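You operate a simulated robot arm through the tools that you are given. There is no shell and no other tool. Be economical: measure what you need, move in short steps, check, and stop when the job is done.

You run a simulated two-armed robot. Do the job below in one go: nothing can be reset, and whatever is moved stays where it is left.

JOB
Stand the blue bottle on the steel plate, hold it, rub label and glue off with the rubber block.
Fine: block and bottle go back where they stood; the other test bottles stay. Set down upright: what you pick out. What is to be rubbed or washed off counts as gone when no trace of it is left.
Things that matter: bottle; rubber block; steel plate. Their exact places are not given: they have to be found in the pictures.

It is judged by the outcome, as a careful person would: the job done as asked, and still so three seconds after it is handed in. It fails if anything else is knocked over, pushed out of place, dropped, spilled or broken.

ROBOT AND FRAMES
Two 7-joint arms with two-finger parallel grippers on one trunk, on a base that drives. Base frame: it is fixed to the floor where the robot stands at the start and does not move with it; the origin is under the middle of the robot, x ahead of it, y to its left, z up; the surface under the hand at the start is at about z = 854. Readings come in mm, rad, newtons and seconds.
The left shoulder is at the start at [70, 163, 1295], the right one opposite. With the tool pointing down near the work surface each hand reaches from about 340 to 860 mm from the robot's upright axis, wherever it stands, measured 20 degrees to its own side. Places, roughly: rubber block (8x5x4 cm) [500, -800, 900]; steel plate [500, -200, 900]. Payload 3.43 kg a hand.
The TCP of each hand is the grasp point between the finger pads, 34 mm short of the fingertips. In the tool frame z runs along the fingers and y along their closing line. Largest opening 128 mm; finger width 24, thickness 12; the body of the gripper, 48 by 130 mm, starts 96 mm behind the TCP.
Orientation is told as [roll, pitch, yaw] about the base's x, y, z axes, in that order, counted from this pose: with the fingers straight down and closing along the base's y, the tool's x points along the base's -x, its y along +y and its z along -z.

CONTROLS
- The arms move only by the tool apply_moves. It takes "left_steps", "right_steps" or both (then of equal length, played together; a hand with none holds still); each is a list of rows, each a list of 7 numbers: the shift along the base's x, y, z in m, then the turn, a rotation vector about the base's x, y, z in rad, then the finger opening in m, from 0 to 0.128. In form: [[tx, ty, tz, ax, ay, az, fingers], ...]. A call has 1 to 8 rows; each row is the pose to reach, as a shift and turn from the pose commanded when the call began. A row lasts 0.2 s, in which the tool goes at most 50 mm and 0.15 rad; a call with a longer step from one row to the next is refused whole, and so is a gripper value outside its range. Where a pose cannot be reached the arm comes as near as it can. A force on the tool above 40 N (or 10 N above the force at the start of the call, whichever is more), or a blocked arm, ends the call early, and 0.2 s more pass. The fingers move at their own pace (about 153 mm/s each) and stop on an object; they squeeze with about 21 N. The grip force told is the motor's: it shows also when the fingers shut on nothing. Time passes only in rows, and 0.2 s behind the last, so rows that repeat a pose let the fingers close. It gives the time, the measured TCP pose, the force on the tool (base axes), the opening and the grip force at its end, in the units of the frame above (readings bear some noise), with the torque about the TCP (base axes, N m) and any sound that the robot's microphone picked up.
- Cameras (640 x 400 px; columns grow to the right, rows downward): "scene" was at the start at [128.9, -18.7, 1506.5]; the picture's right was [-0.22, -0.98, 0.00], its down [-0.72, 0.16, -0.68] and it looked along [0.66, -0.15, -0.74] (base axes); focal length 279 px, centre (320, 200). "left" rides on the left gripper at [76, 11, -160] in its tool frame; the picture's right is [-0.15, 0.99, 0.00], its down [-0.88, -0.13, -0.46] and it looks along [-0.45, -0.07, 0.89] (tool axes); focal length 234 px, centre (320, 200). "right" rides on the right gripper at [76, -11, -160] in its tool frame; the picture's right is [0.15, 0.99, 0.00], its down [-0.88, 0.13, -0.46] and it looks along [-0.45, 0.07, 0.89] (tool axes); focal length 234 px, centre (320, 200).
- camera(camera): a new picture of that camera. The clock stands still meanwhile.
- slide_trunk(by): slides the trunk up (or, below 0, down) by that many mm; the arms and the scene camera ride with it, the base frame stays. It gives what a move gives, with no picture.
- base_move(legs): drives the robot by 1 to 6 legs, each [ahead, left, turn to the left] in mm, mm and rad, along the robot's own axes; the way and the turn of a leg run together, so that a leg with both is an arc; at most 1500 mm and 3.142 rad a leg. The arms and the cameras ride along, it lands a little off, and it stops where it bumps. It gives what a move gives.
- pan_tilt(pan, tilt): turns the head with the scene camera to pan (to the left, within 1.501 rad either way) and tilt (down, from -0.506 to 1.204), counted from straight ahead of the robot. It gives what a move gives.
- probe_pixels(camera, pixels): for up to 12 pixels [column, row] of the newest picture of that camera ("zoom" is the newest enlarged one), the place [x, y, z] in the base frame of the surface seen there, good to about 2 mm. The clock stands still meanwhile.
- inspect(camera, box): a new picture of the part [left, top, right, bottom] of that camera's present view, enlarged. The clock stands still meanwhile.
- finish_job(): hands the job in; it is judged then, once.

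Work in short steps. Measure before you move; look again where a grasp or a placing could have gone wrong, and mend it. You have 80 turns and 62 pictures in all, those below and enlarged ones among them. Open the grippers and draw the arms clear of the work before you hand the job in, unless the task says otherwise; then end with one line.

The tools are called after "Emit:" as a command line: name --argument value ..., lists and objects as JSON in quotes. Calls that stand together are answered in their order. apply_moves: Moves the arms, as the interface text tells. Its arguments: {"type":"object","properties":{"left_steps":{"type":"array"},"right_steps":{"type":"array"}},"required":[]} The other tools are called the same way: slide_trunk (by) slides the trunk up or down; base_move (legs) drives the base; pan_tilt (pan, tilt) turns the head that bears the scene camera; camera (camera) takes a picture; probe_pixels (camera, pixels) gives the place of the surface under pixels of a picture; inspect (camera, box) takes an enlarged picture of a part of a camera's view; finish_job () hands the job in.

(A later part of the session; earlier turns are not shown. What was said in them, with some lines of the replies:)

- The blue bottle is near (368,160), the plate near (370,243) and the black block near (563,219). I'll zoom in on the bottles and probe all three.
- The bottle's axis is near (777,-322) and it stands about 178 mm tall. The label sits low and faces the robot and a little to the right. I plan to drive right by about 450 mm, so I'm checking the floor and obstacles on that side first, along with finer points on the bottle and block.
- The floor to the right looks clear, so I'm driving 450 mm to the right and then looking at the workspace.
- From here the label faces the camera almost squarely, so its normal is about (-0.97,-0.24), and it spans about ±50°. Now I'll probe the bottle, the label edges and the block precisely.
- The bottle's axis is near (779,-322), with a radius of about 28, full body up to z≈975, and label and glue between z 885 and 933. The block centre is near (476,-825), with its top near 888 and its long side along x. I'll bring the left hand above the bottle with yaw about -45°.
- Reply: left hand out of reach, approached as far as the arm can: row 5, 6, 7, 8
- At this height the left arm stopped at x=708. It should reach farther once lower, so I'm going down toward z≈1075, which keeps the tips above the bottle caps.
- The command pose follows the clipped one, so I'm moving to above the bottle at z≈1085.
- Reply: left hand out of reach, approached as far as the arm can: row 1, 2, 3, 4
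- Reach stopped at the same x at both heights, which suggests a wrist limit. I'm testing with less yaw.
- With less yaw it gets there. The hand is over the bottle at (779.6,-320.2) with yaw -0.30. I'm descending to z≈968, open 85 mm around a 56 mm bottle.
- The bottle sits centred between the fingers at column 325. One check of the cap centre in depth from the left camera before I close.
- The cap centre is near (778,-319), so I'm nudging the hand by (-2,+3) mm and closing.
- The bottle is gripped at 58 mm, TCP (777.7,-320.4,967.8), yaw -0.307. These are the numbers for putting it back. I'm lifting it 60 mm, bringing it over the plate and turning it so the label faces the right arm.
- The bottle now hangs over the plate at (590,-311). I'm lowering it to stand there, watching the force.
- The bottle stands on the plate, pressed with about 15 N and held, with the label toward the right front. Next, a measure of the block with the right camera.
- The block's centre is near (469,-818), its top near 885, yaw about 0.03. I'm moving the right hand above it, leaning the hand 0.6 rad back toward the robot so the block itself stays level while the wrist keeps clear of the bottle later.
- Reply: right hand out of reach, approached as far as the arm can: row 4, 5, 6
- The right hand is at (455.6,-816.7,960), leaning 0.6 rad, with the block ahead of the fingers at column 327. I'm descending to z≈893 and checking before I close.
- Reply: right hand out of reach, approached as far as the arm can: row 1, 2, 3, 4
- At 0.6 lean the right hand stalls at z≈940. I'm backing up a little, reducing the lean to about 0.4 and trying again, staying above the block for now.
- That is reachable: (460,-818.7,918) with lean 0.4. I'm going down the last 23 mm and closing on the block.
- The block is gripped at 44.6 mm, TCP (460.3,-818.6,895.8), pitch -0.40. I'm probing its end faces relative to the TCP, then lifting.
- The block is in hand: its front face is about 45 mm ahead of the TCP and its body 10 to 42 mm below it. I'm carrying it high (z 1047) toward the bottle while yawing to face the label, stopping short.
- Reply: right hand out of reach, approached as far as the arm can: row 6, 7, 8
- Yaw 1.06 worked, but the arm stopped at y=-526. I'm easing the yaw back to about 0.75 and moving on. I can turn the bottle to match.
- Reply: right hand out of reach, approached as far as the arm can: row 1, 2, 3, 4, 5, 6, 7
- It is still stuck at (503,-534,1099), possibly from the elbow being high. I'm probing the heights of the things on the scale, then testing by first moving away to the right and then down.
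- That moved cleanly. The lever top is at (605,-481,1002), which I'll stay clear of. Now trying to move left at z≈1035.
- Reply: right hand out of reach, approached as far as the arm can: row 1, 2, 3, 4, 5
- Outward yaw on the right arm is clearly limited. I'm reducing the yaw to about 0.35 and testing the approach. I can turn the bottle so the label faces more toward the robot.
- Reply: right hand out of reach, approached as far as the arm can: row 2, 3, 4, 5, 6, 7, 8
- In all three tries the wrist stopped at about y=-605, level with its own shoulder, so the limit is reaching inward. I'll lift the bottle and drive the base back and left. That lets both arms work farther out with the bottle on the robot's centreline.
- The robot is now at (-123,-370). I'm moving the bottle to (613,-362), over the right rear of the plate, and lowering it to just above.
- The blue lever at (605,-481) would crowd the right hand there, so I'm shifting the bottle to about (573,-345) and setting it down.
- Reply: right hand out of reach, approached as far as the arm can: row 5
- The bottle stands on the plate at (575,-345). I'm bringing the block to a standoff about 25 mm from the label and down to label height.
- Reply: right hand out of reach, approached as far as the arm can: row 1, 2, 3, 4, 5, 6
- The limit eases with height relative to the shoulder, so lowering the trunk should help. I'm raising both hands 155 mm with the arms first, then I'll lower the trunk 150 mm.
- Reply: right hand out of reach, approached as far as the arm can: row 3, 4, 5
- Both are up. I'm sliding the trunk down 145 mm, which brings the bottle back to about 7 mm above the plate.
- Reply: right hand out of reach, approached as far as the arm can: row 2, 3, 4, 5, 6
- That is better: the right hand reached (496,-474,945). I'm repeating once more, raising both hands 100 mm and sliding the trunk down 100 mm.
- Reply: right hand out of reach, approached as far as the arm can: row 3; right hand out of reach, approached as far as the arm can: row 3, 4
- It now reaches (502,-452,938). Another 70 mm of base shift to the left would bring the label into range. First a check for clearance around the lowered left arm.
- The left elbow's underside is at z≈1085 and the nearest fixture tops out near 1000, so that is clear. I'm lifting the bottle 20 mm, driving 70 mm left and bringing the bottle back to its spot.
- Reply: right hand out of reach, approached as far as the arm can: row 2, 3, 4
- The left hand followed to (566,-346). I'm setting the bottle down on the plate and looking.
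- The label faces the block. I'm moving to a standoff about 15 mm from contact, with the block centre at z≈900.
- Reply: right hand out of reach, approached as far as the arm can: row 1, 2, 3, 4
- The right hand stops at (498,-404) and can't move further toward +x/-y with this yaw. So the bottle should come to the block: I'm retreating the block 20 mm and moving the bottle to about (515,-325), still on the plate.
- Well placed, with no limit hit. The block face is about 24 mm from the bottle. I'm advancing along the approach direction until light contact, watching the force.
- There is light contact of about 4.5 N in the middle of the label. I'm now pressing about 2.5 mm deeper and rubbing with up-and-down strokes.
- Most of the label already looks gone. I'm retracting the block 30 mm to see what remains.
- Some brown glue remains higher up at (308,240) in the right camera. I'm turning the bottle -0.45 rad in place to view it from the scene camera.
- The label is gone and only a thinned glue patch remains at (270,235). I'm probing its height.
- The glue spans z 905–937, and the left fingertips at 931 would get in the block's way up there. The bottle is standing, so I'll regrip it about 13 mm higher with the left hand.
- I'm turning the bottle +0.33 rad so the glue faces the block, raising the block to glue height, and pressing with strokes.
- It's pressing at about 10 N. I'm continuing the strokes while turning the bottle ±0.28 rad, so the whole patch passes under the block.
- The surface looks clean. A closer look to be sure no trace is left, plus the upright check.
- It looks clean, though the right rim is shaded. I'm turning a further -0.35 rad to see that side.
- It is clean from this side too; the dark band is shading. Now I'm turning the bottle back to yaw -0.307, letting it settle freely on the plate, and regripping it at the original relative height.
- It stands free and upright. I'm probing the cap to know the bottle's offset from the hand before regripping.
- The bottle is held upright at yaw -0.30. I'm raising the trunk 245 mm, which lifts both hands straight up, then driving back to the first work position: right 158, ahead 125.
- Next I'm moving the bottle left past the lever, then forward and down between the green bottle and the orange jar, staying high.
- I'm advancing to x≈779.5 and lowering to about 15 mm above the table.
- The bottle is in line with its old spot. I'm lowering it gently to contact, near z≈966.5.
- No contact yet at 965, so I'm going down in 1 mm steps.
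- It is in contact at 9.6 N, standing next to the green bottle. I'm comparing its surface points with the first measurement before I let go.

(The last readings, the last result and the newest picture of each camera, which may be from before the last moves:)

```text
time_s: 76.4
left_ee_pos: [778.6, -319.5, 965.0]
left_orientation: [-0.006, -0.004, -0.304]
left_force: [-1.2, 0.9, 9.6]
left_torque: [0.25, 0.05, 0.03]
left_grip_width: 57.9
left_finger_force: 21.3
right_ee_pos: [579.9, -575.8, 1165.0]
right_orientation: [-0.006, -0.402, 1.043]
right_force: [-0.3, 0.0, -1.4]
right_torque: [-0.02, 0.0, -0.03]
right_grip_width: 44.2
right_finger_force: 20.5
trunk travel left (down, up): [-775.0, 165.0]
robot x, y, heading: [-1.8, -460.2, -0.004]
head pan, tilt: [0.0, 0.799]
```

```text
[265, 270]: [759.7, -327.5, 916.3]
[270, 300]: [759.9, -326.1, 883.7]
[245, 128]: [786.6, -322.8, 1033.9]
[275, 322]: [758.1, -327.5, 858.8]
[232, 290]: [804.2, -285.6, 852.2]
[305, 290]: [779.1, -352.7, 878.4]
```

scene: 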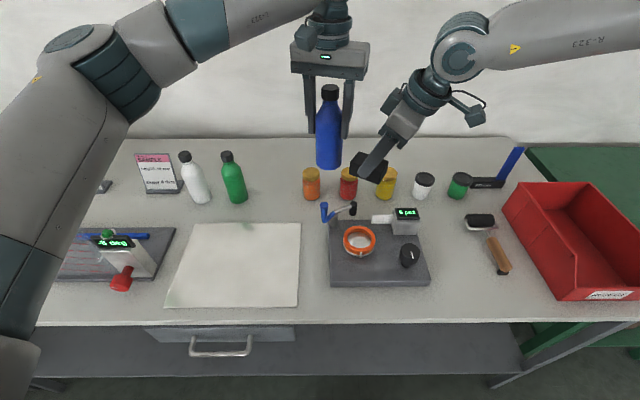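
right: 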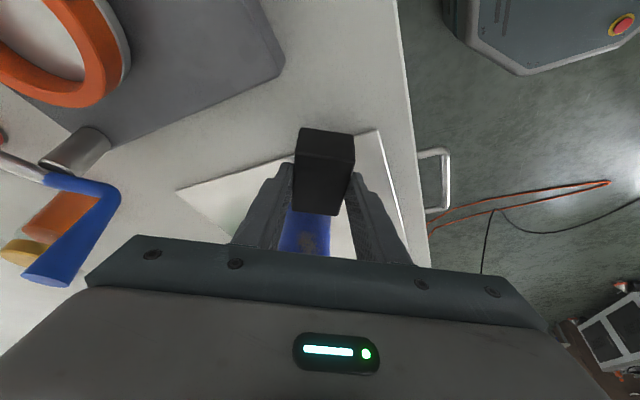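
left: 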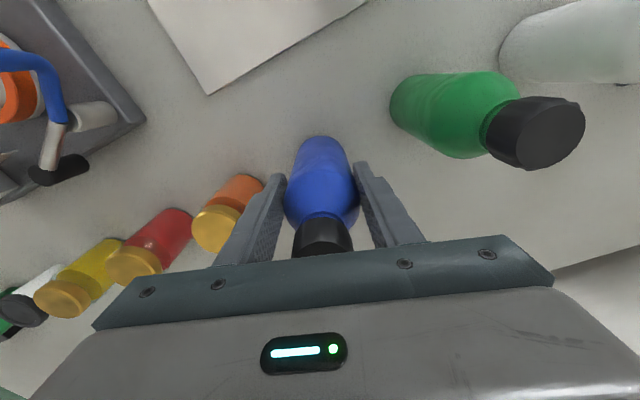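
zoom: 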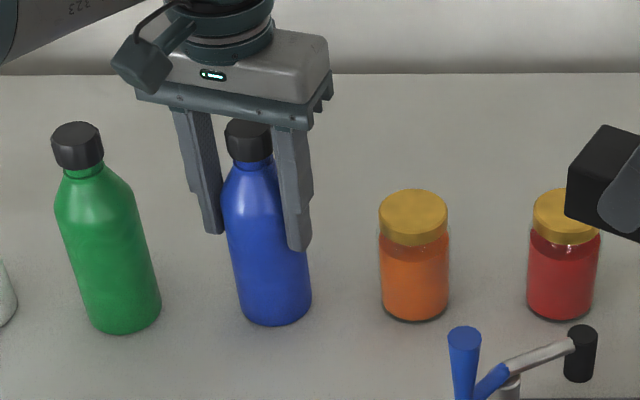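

The front surface is at x≈759.7 against 751 before, so the bottle sits about 8.5 mm too far back in the hand. I'm lifting 6 mm, shifting -8.5 mm and lowering again.

Emit:
apply_moves --left_steps '[[0, 0, 0.006, 0, 0, 0, 0.03], [0, 0, 0.009, 0, 0, 0, 0.03], [-0.0085, 0.001, 0.009, 0, 0, 0, 0.03], [-0.0085, 0.001, 0.005, 0, 0, 0, 0.03], [-0.0085, 0.001, 0.002, 0, 0, 0, 0.03], [-0.0085, 0.001, 0.0, 0, 0, 0, 0.03], [-0.0085, 0.001, 0.0, 0, 0, 0, 0.03]]'

Emit:
inspect --camera "scene" --box '[208, 120, 368, 220]'

Emit:
probe_pixels --camera "zoom" --pixels '[[262, 270], [268, 300], [245, 128], [273, 322], [300, 290], [110, 270], [415, 280]]'

```text
time_s: 78.0
left_ee_pos: [770.9, -319.2, 963.2]
left_orientation: [-0.006, -0.003, -0.305]
left_force: [2.3, -0.1, 11.0]
left_torque: [0.19, -0.31, -0.04]
left_grip_width: 58.0
left_finger_force: 21.6
right_ee_pos: [580.8, -574.8, 1163.9]
right_orientation: [-0.007, -0.402, 1.044]
right_force: [-0.3, 0.4, -2.0]
right_torque: [0.0, -0.02, -0.02]
right_grip_width: 44.6
right_finger_force: 21.4
trunk travel left (down, up): [-775.0, 165.0]
robot x, y, heading: [1.1, -462.4, -0.014]
head pan, tilt: [0.0, 0.799]
```

```text
4.00 times, centred on (288, 170) of scene
```

zoom: 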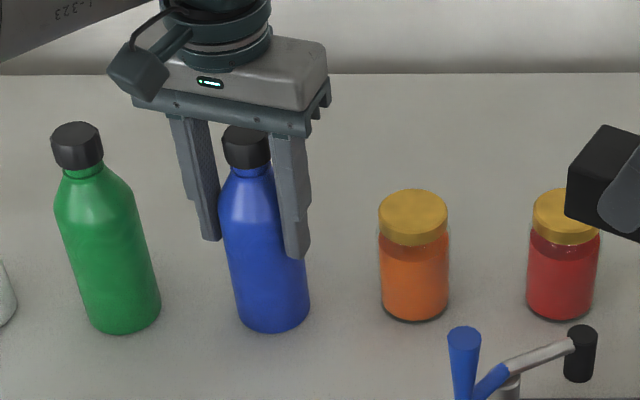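

```text
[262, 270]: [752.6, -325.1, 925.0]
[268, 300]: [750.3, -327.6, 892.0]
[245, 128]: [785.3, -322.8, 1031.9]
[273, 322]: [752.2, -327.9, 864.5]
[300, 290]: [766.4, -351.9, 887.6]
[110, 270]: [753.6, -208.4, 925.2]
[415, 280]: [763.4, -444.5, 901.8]
```

The front surface is back at x≈751.5 and aligned with the green bottle. I'm opening the left hand and rising straight up.

Emit:
apply_moves --left_steps '[[0, 0, 0.001, 0, 0, 0, 0.08], [0, 0, 0.001, 0, 0, 0, 0.085], [0.005, 0, 0.03, 0, 0, 0, 0.085], [0.005, 0, 0.07, 0, 0, 0, 0.085], [0.005, 0, 0.11, 0, 0, 0, 0.085], [0.0, 0, 0.135, 0, 0, 0, 0.085]]'

Emit:
inspect --camera "scene" --box '[208, 120, 368, 220]'

Emit:
probe_pixels --camera "zoom" --pixels '[[225, 230], [295, 230], [260, 230], [233, 290], [303, 290], [246, 130], [268, 310]]'

```text
time_s: 79.4
left_ee_pos: [770.4, -320.6, 1098.3]
left_orientation: [-0.008, -0.001, -0.303]
left_force: [0.1, -0.4, -0.4]
left_torque: [0.0, -0.02, -0.01]
left_grip_width: 85.0
left_finger_force: 0.1
right_ee_pos: [580.8, -575.4, 1162.3]
right_orientation: [-0.008, -0.402, 1.045]
right_force: [-0.2, 0.0, -1.4]
right_torque: [-0.01, 0.01, -0.03]
right_grip_width: 44.4
right_finger_force: 21.0
trunk travel left (down, up): [-775.0, 165.0]
robot x, y, heading: [-3.7, -460.3, -0.011]
head pan, tilt: [0.0, 0.799]
```

```text
4.00 times, centred on (288, 170) of scene
```

zoom: 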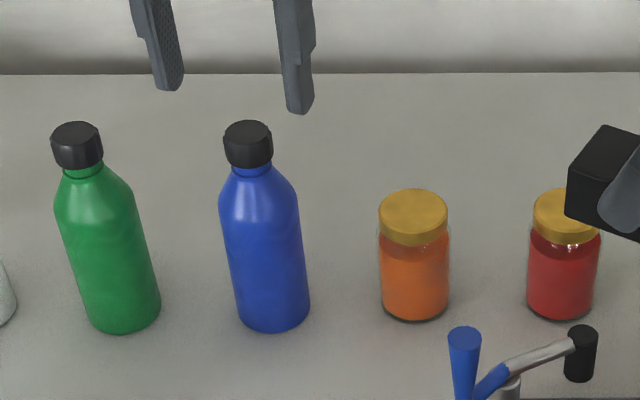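

```text
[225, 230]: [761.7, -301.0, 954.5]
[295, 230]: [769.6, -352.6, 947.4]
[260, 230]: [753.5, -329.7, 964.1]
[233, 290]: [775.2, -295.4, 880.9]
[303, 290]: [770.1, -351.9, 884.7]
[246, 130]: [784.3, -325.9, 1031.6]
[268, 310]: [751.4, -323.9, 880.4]
```

The bottle is clean, upright and back in its spot. I'm withdrawing the left hand and carrying the block back over its place, unwinding the yaw.

Emit:
apply_moves --left_steps '[[-0.03, 0, 0.01, 0, 0, 0.04, 0.1], [-0.06, 0.01, 0.03, 0, 0, 0.08, 0.1], [-0.09, 0.02, 0.05, 0, 0, 0.12, 0.1], [-0.12, 0.03, 0.06, 0, 0, 0.16, 0.1], [-0.15, 0.04, 0.07, 0, 0, 0.2, 0.1], [-0.18, 0.05, 0.08, 0, 0, 0.24, 0.1], [-0.2, 0.06, 0.09, 0, 0, 0.27, 0.1]]' --right_steps '[[-0.017, -0.035, 0, 0, 0, -0.147, 0.03], [-0.034, -0.07, -0.01, 0, 0, -0.294, 0.03], [-0.051, -0.105, -0.02, 0, 0, -0.441, 0.03], [-0.068, -0.14, -0.03, 0, 0, -0.588, 0.03], [-0.085, -0.175, -0.045, 0, 0, -0.735, 0.03], [-0.102, -0.21, -0.06, 0, 0, -0.882, 0.03], [-0.12, -0.243, -0.08, 0, 0, -1.03, 0.03]]'

```text
time_s: 81.0
left_ee_pos: [569.1, -260.2, 1189.0]
left_orientation: [-0.005, -0.005, -0.033]
left_force: [-1.5, 0.7, 0.5]
left_torque: [0.07, -0.01, 0.0]
left_grip_width: 100.3
left_finger_force: 0.0
right_ee_pos: [459.1, -821.1, 1083.7]
right_orientation: [-0.004, -0.403, 0.011]
right_force: [-0.8, -0.5, -1.2]
right_torque: [0.02, -0.03, 0.02]
right_grip_width: 44.9
right_finger_force: 21.0
trunk travel left (down, up): [-775.0, 165.0]
robot x, y, heading: [-3.9, -460.7, -0.005]
head pan, tilt: [0.0, 0.799]
```

The block is above its place. A right-camera look shows whether it slipped in the grip; before, its top face's far edge was at row ~213 and its near edge at row ~132.

Emit:
camera --camera "right"

Emit:
probe_pixels --camera "right" --pixels '[[318, 210], [318, 214], [325, 170], [306, 135], [348, 140], [300, 205], [337, 205]]'

```text
10 pictures are left
```

right: 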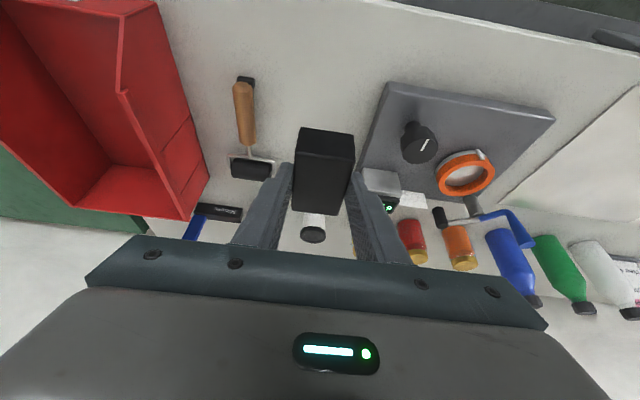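

```text
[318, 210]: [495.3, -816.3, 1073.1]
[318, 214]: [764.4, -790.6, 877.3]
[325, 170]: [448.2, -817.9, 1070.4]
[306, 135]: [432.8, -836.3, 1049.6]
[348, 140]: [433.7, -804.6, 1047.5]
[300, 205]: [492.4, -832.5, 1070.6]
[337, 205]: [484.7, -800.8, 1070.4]
```

The block hasn't slipped. I'm lowering it to its old spot, TCP (461,-818.6), and slowing near the table.

Emit:
apply_moves --right_steps '[[0.001, 0.002, -0.045, 0, 0, 0, 0.03], [0.002, 0.0025, -0.09, 0, 0, 0, 0.03], [0.002, 0.0025, -0.13, 0, 0, 0, 0.03], [0.002, 0.0025, -0.165, 0, 0, 0, 0.03], [0.002, 0.0025, -0.18, 0, 0, 0, 0.03], [0.002, 0.0025, -0.185, 0, 0, 0, 0.03], [0.002, 0.0025, -0.187, 0, 0, 0, 0.03], [0.002, 0.0025, -0.188, 0, 0, 0, 0.03]]'

```text
time_s: 82.8
left_ee_pos: [569.3, -258.1, 1188.3]
left_orientation: [-0.007, -0.002, -0.035]
left_force: [0.2, 0.0, 0.2]
left_torque: [0.0, 0.02, 0.0]
left_grip_width: 100.3
left_finger_force: 0.0
right_ee_pos: [464.6, -814.7, 896.9]
right_orientation: [-0.009, -0.407, 0.015]
right_force: [3.8, -7.3, 24.2]
right_torque: [0.01, -0.01, -0.05]
right_grip_width: 44.8
right_finger_force: 20.5
trunk travel left (down, up): [-775.0, 165.0]
robot x, y, heading: [-2.8, -461.0, -0.008]
head pan, tilt: [0.0, 0.799]
```

It touches the table at 24 N, and reads (464.6,-814.7), about 4 mm off. I'm lifting slightly, correcting and setting it down more lightly.

Emit:
apply_moves --right_steps '[[0, 0, 0.005, 0, 0, 0, 0.03], [0, 0, 0.005, 0, 0, 0, 0.03], [0, 0, 0.005, 0, 0, 0, 0.03]]'

```text
time_s: 83.6
left_ee_pos: [570.5, -259.7, 1188.2]
left_orientation: [-0.005, -0.002, -0.034]
left_force: [0.2, 0.2, -0.8]
left_torque: [0.0, 0.02, -0.03]
left_grip_width: 100.2
left_finger_force: 0.1
right_ee_pos: [463.9, -815.5, 900.3]
right_orientation: [-0.005, -0.401, 0.011]
right_force: [-0.2, 0.1, -1.5]
right_torque: [0.02, 0.02, -0.02]
right_grip_width: 44.7
right_finger_force: 21.5
trunk travel left (down, up): [-775.0, 165.0]
robot x, y, heading: [-5.9, -460.2, -0.008]
head pan, tilt: [0.0, 0.799]
```

Emit:
apply_moves --right_steps '[[-0.003, -0.003, 0, 0, 0, 0, 0.03], [-0.003, -0.003, -0.0025, 0, 0, 0, 0.03], [-0.003, -0.003, -0.004, 0, 0, 0, 0.03]]'

Emit:
camera --camera "right"

Emit:
probe_pixels --camera "right" --pixels '[[318, 210], [300, 205], [335, 205], [325, 170], [306, 135], [348, 140], [325, 133]]'

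```text
time_s: 84.4
left_ee_pos: [571.1, -259.7, 1187.9]
left_orientation: [-0.006, -0.001, -0.036]
left_force: [0.1, -0.2, -0.2]
left_torque: [0.02, 0.02, -0.03]
left_grip_width: 99.6
left_finger_force: 0.1
right_ee_pos: [460.4, -818.7, 897.4]
right_orientation: [-0.007, -0.403, 0.013]
right_force: [-2.4, -3.0, 8.1]
right_torque: [0.01, -0.25, -0.1]
right_grip_width: 44.4
right_finger_force: 21.2
trunk travel left (down, up): [-775.0, 165.0]
robot x, y, heading: [-4.0, -462.3, -0.009]
head pan, tilt: [0.0, 0.799]
```

```text
9 pictures are left
```

right: 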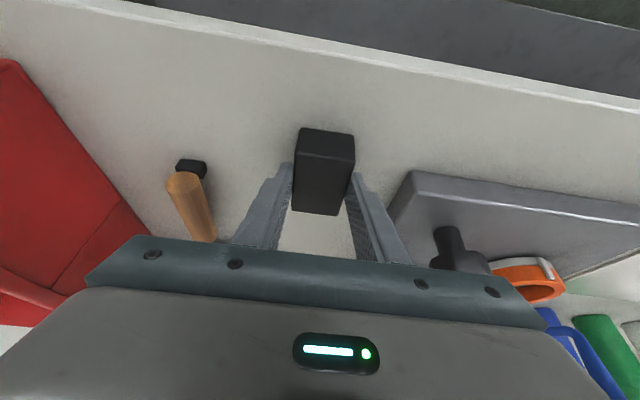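

```text
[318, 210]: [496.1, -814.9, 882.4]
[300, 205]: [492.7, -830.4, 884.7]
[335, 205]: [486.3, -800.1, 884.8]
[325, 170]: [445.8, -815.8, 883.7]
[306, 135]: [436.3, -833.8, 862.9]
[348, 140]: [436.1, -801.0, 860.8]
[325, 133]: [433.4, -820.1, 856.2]
```

The block sits as it did before, within about 1–2 mm. I'm opening and backing out along the fingers' axis.

Emit:
apply_moves --right_steps '[[0, 0, 0, 0, 0, 0, 0.06], [0, 0, 0, 0, 0, 0, 0.075], [-0.004, 0, 0.01, 0, 0, 0, 0.075], [-0.008, 0, 0.045, 0, 0, 0, 0.075], [-0.008, 0, 0.09, 0, 0, 0, 0.08], [-0.008, 0, 0.135, 0, 0.1, 0, 0.1], [0, 0, 0.18, 0, 0.2, 0, 0.1], [0, 0, 0.225, 0, 0.3, 0, 0.1]]'

Emit:
camera --camera "scene"

Emit:
inspect --camera "scene" --box '[380, 190, 540, 300]'

```text
time_s: 86.2
left_ee_pos: [569.9, -261.8, 1189.5]
left_orientation: [-0.006, -0.003, -0.036]
left_force: [0.7, -0.6, 1.0]
left_torque: [0.07, 0.01, 0.01]
left_grip_width: 100.0
left_finger_force: 0.0
right_ee_pos: [459.8, -817.2, 1122.1]
right_orientation: [-0.002, -0.102, 0.013]
right_force: [0.0, 0.2, 0.1]
right_torque: [0.02, 0.01, -0.03]
right_grip_width: 99.9
right_finger_force: 0.0
trunk travel left (down, up): [-775.0, 165.0]
robot x, y, heading: [-4.9, -458.7, -0.009]
head pan, tilt: [0.0, 0.799]
```

```text
8 pictures are left
```

scene: 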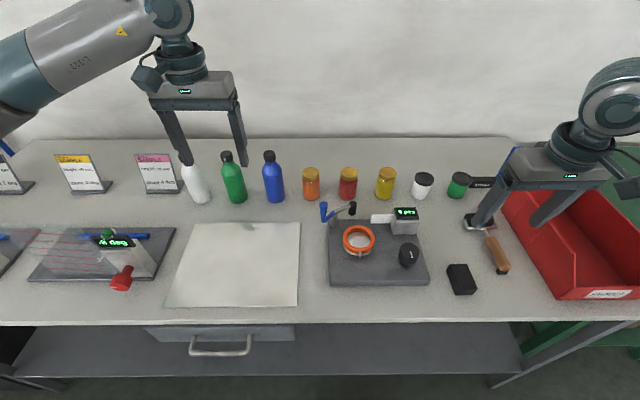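

```text
3.64 times, centred on (460, 245) of scene
```

zoom: 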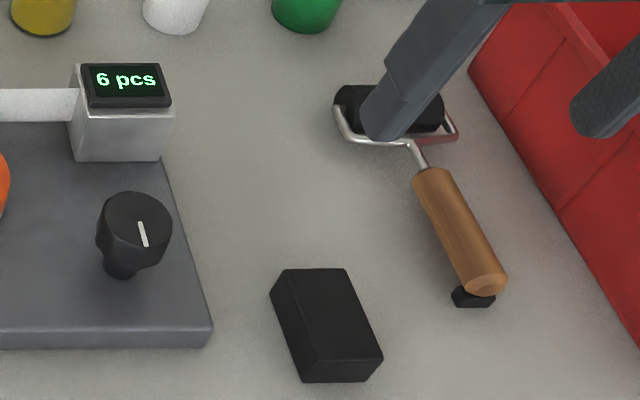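

Everything stands in its place and both hands are open and clear. One last close look at the bottle's front.

Emit:
inspect --camera "scene" --box '[248, 145, 300, 210]'

```text
6.15 times, centred on (274, 178) of scene
```

zoom: 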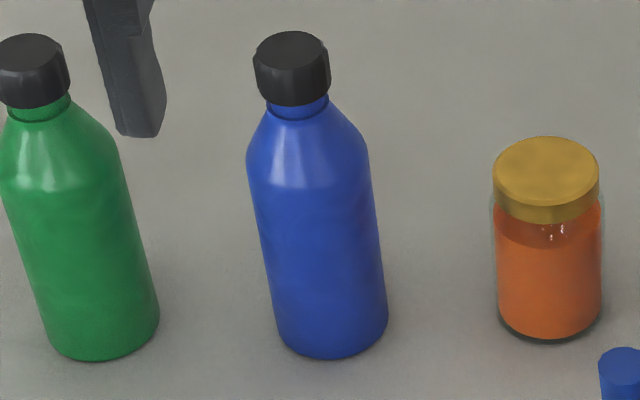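

The bottle is spotless and upright, and the block is back in its place, so I'm handing the job in.

Emit:
finish_job

```text
The job is handed in.
```

The blue bottle's label and glue are rubbed off with no trace visible, bottle and block are back within a few mm of where they stood, and no other test bottle was moved.
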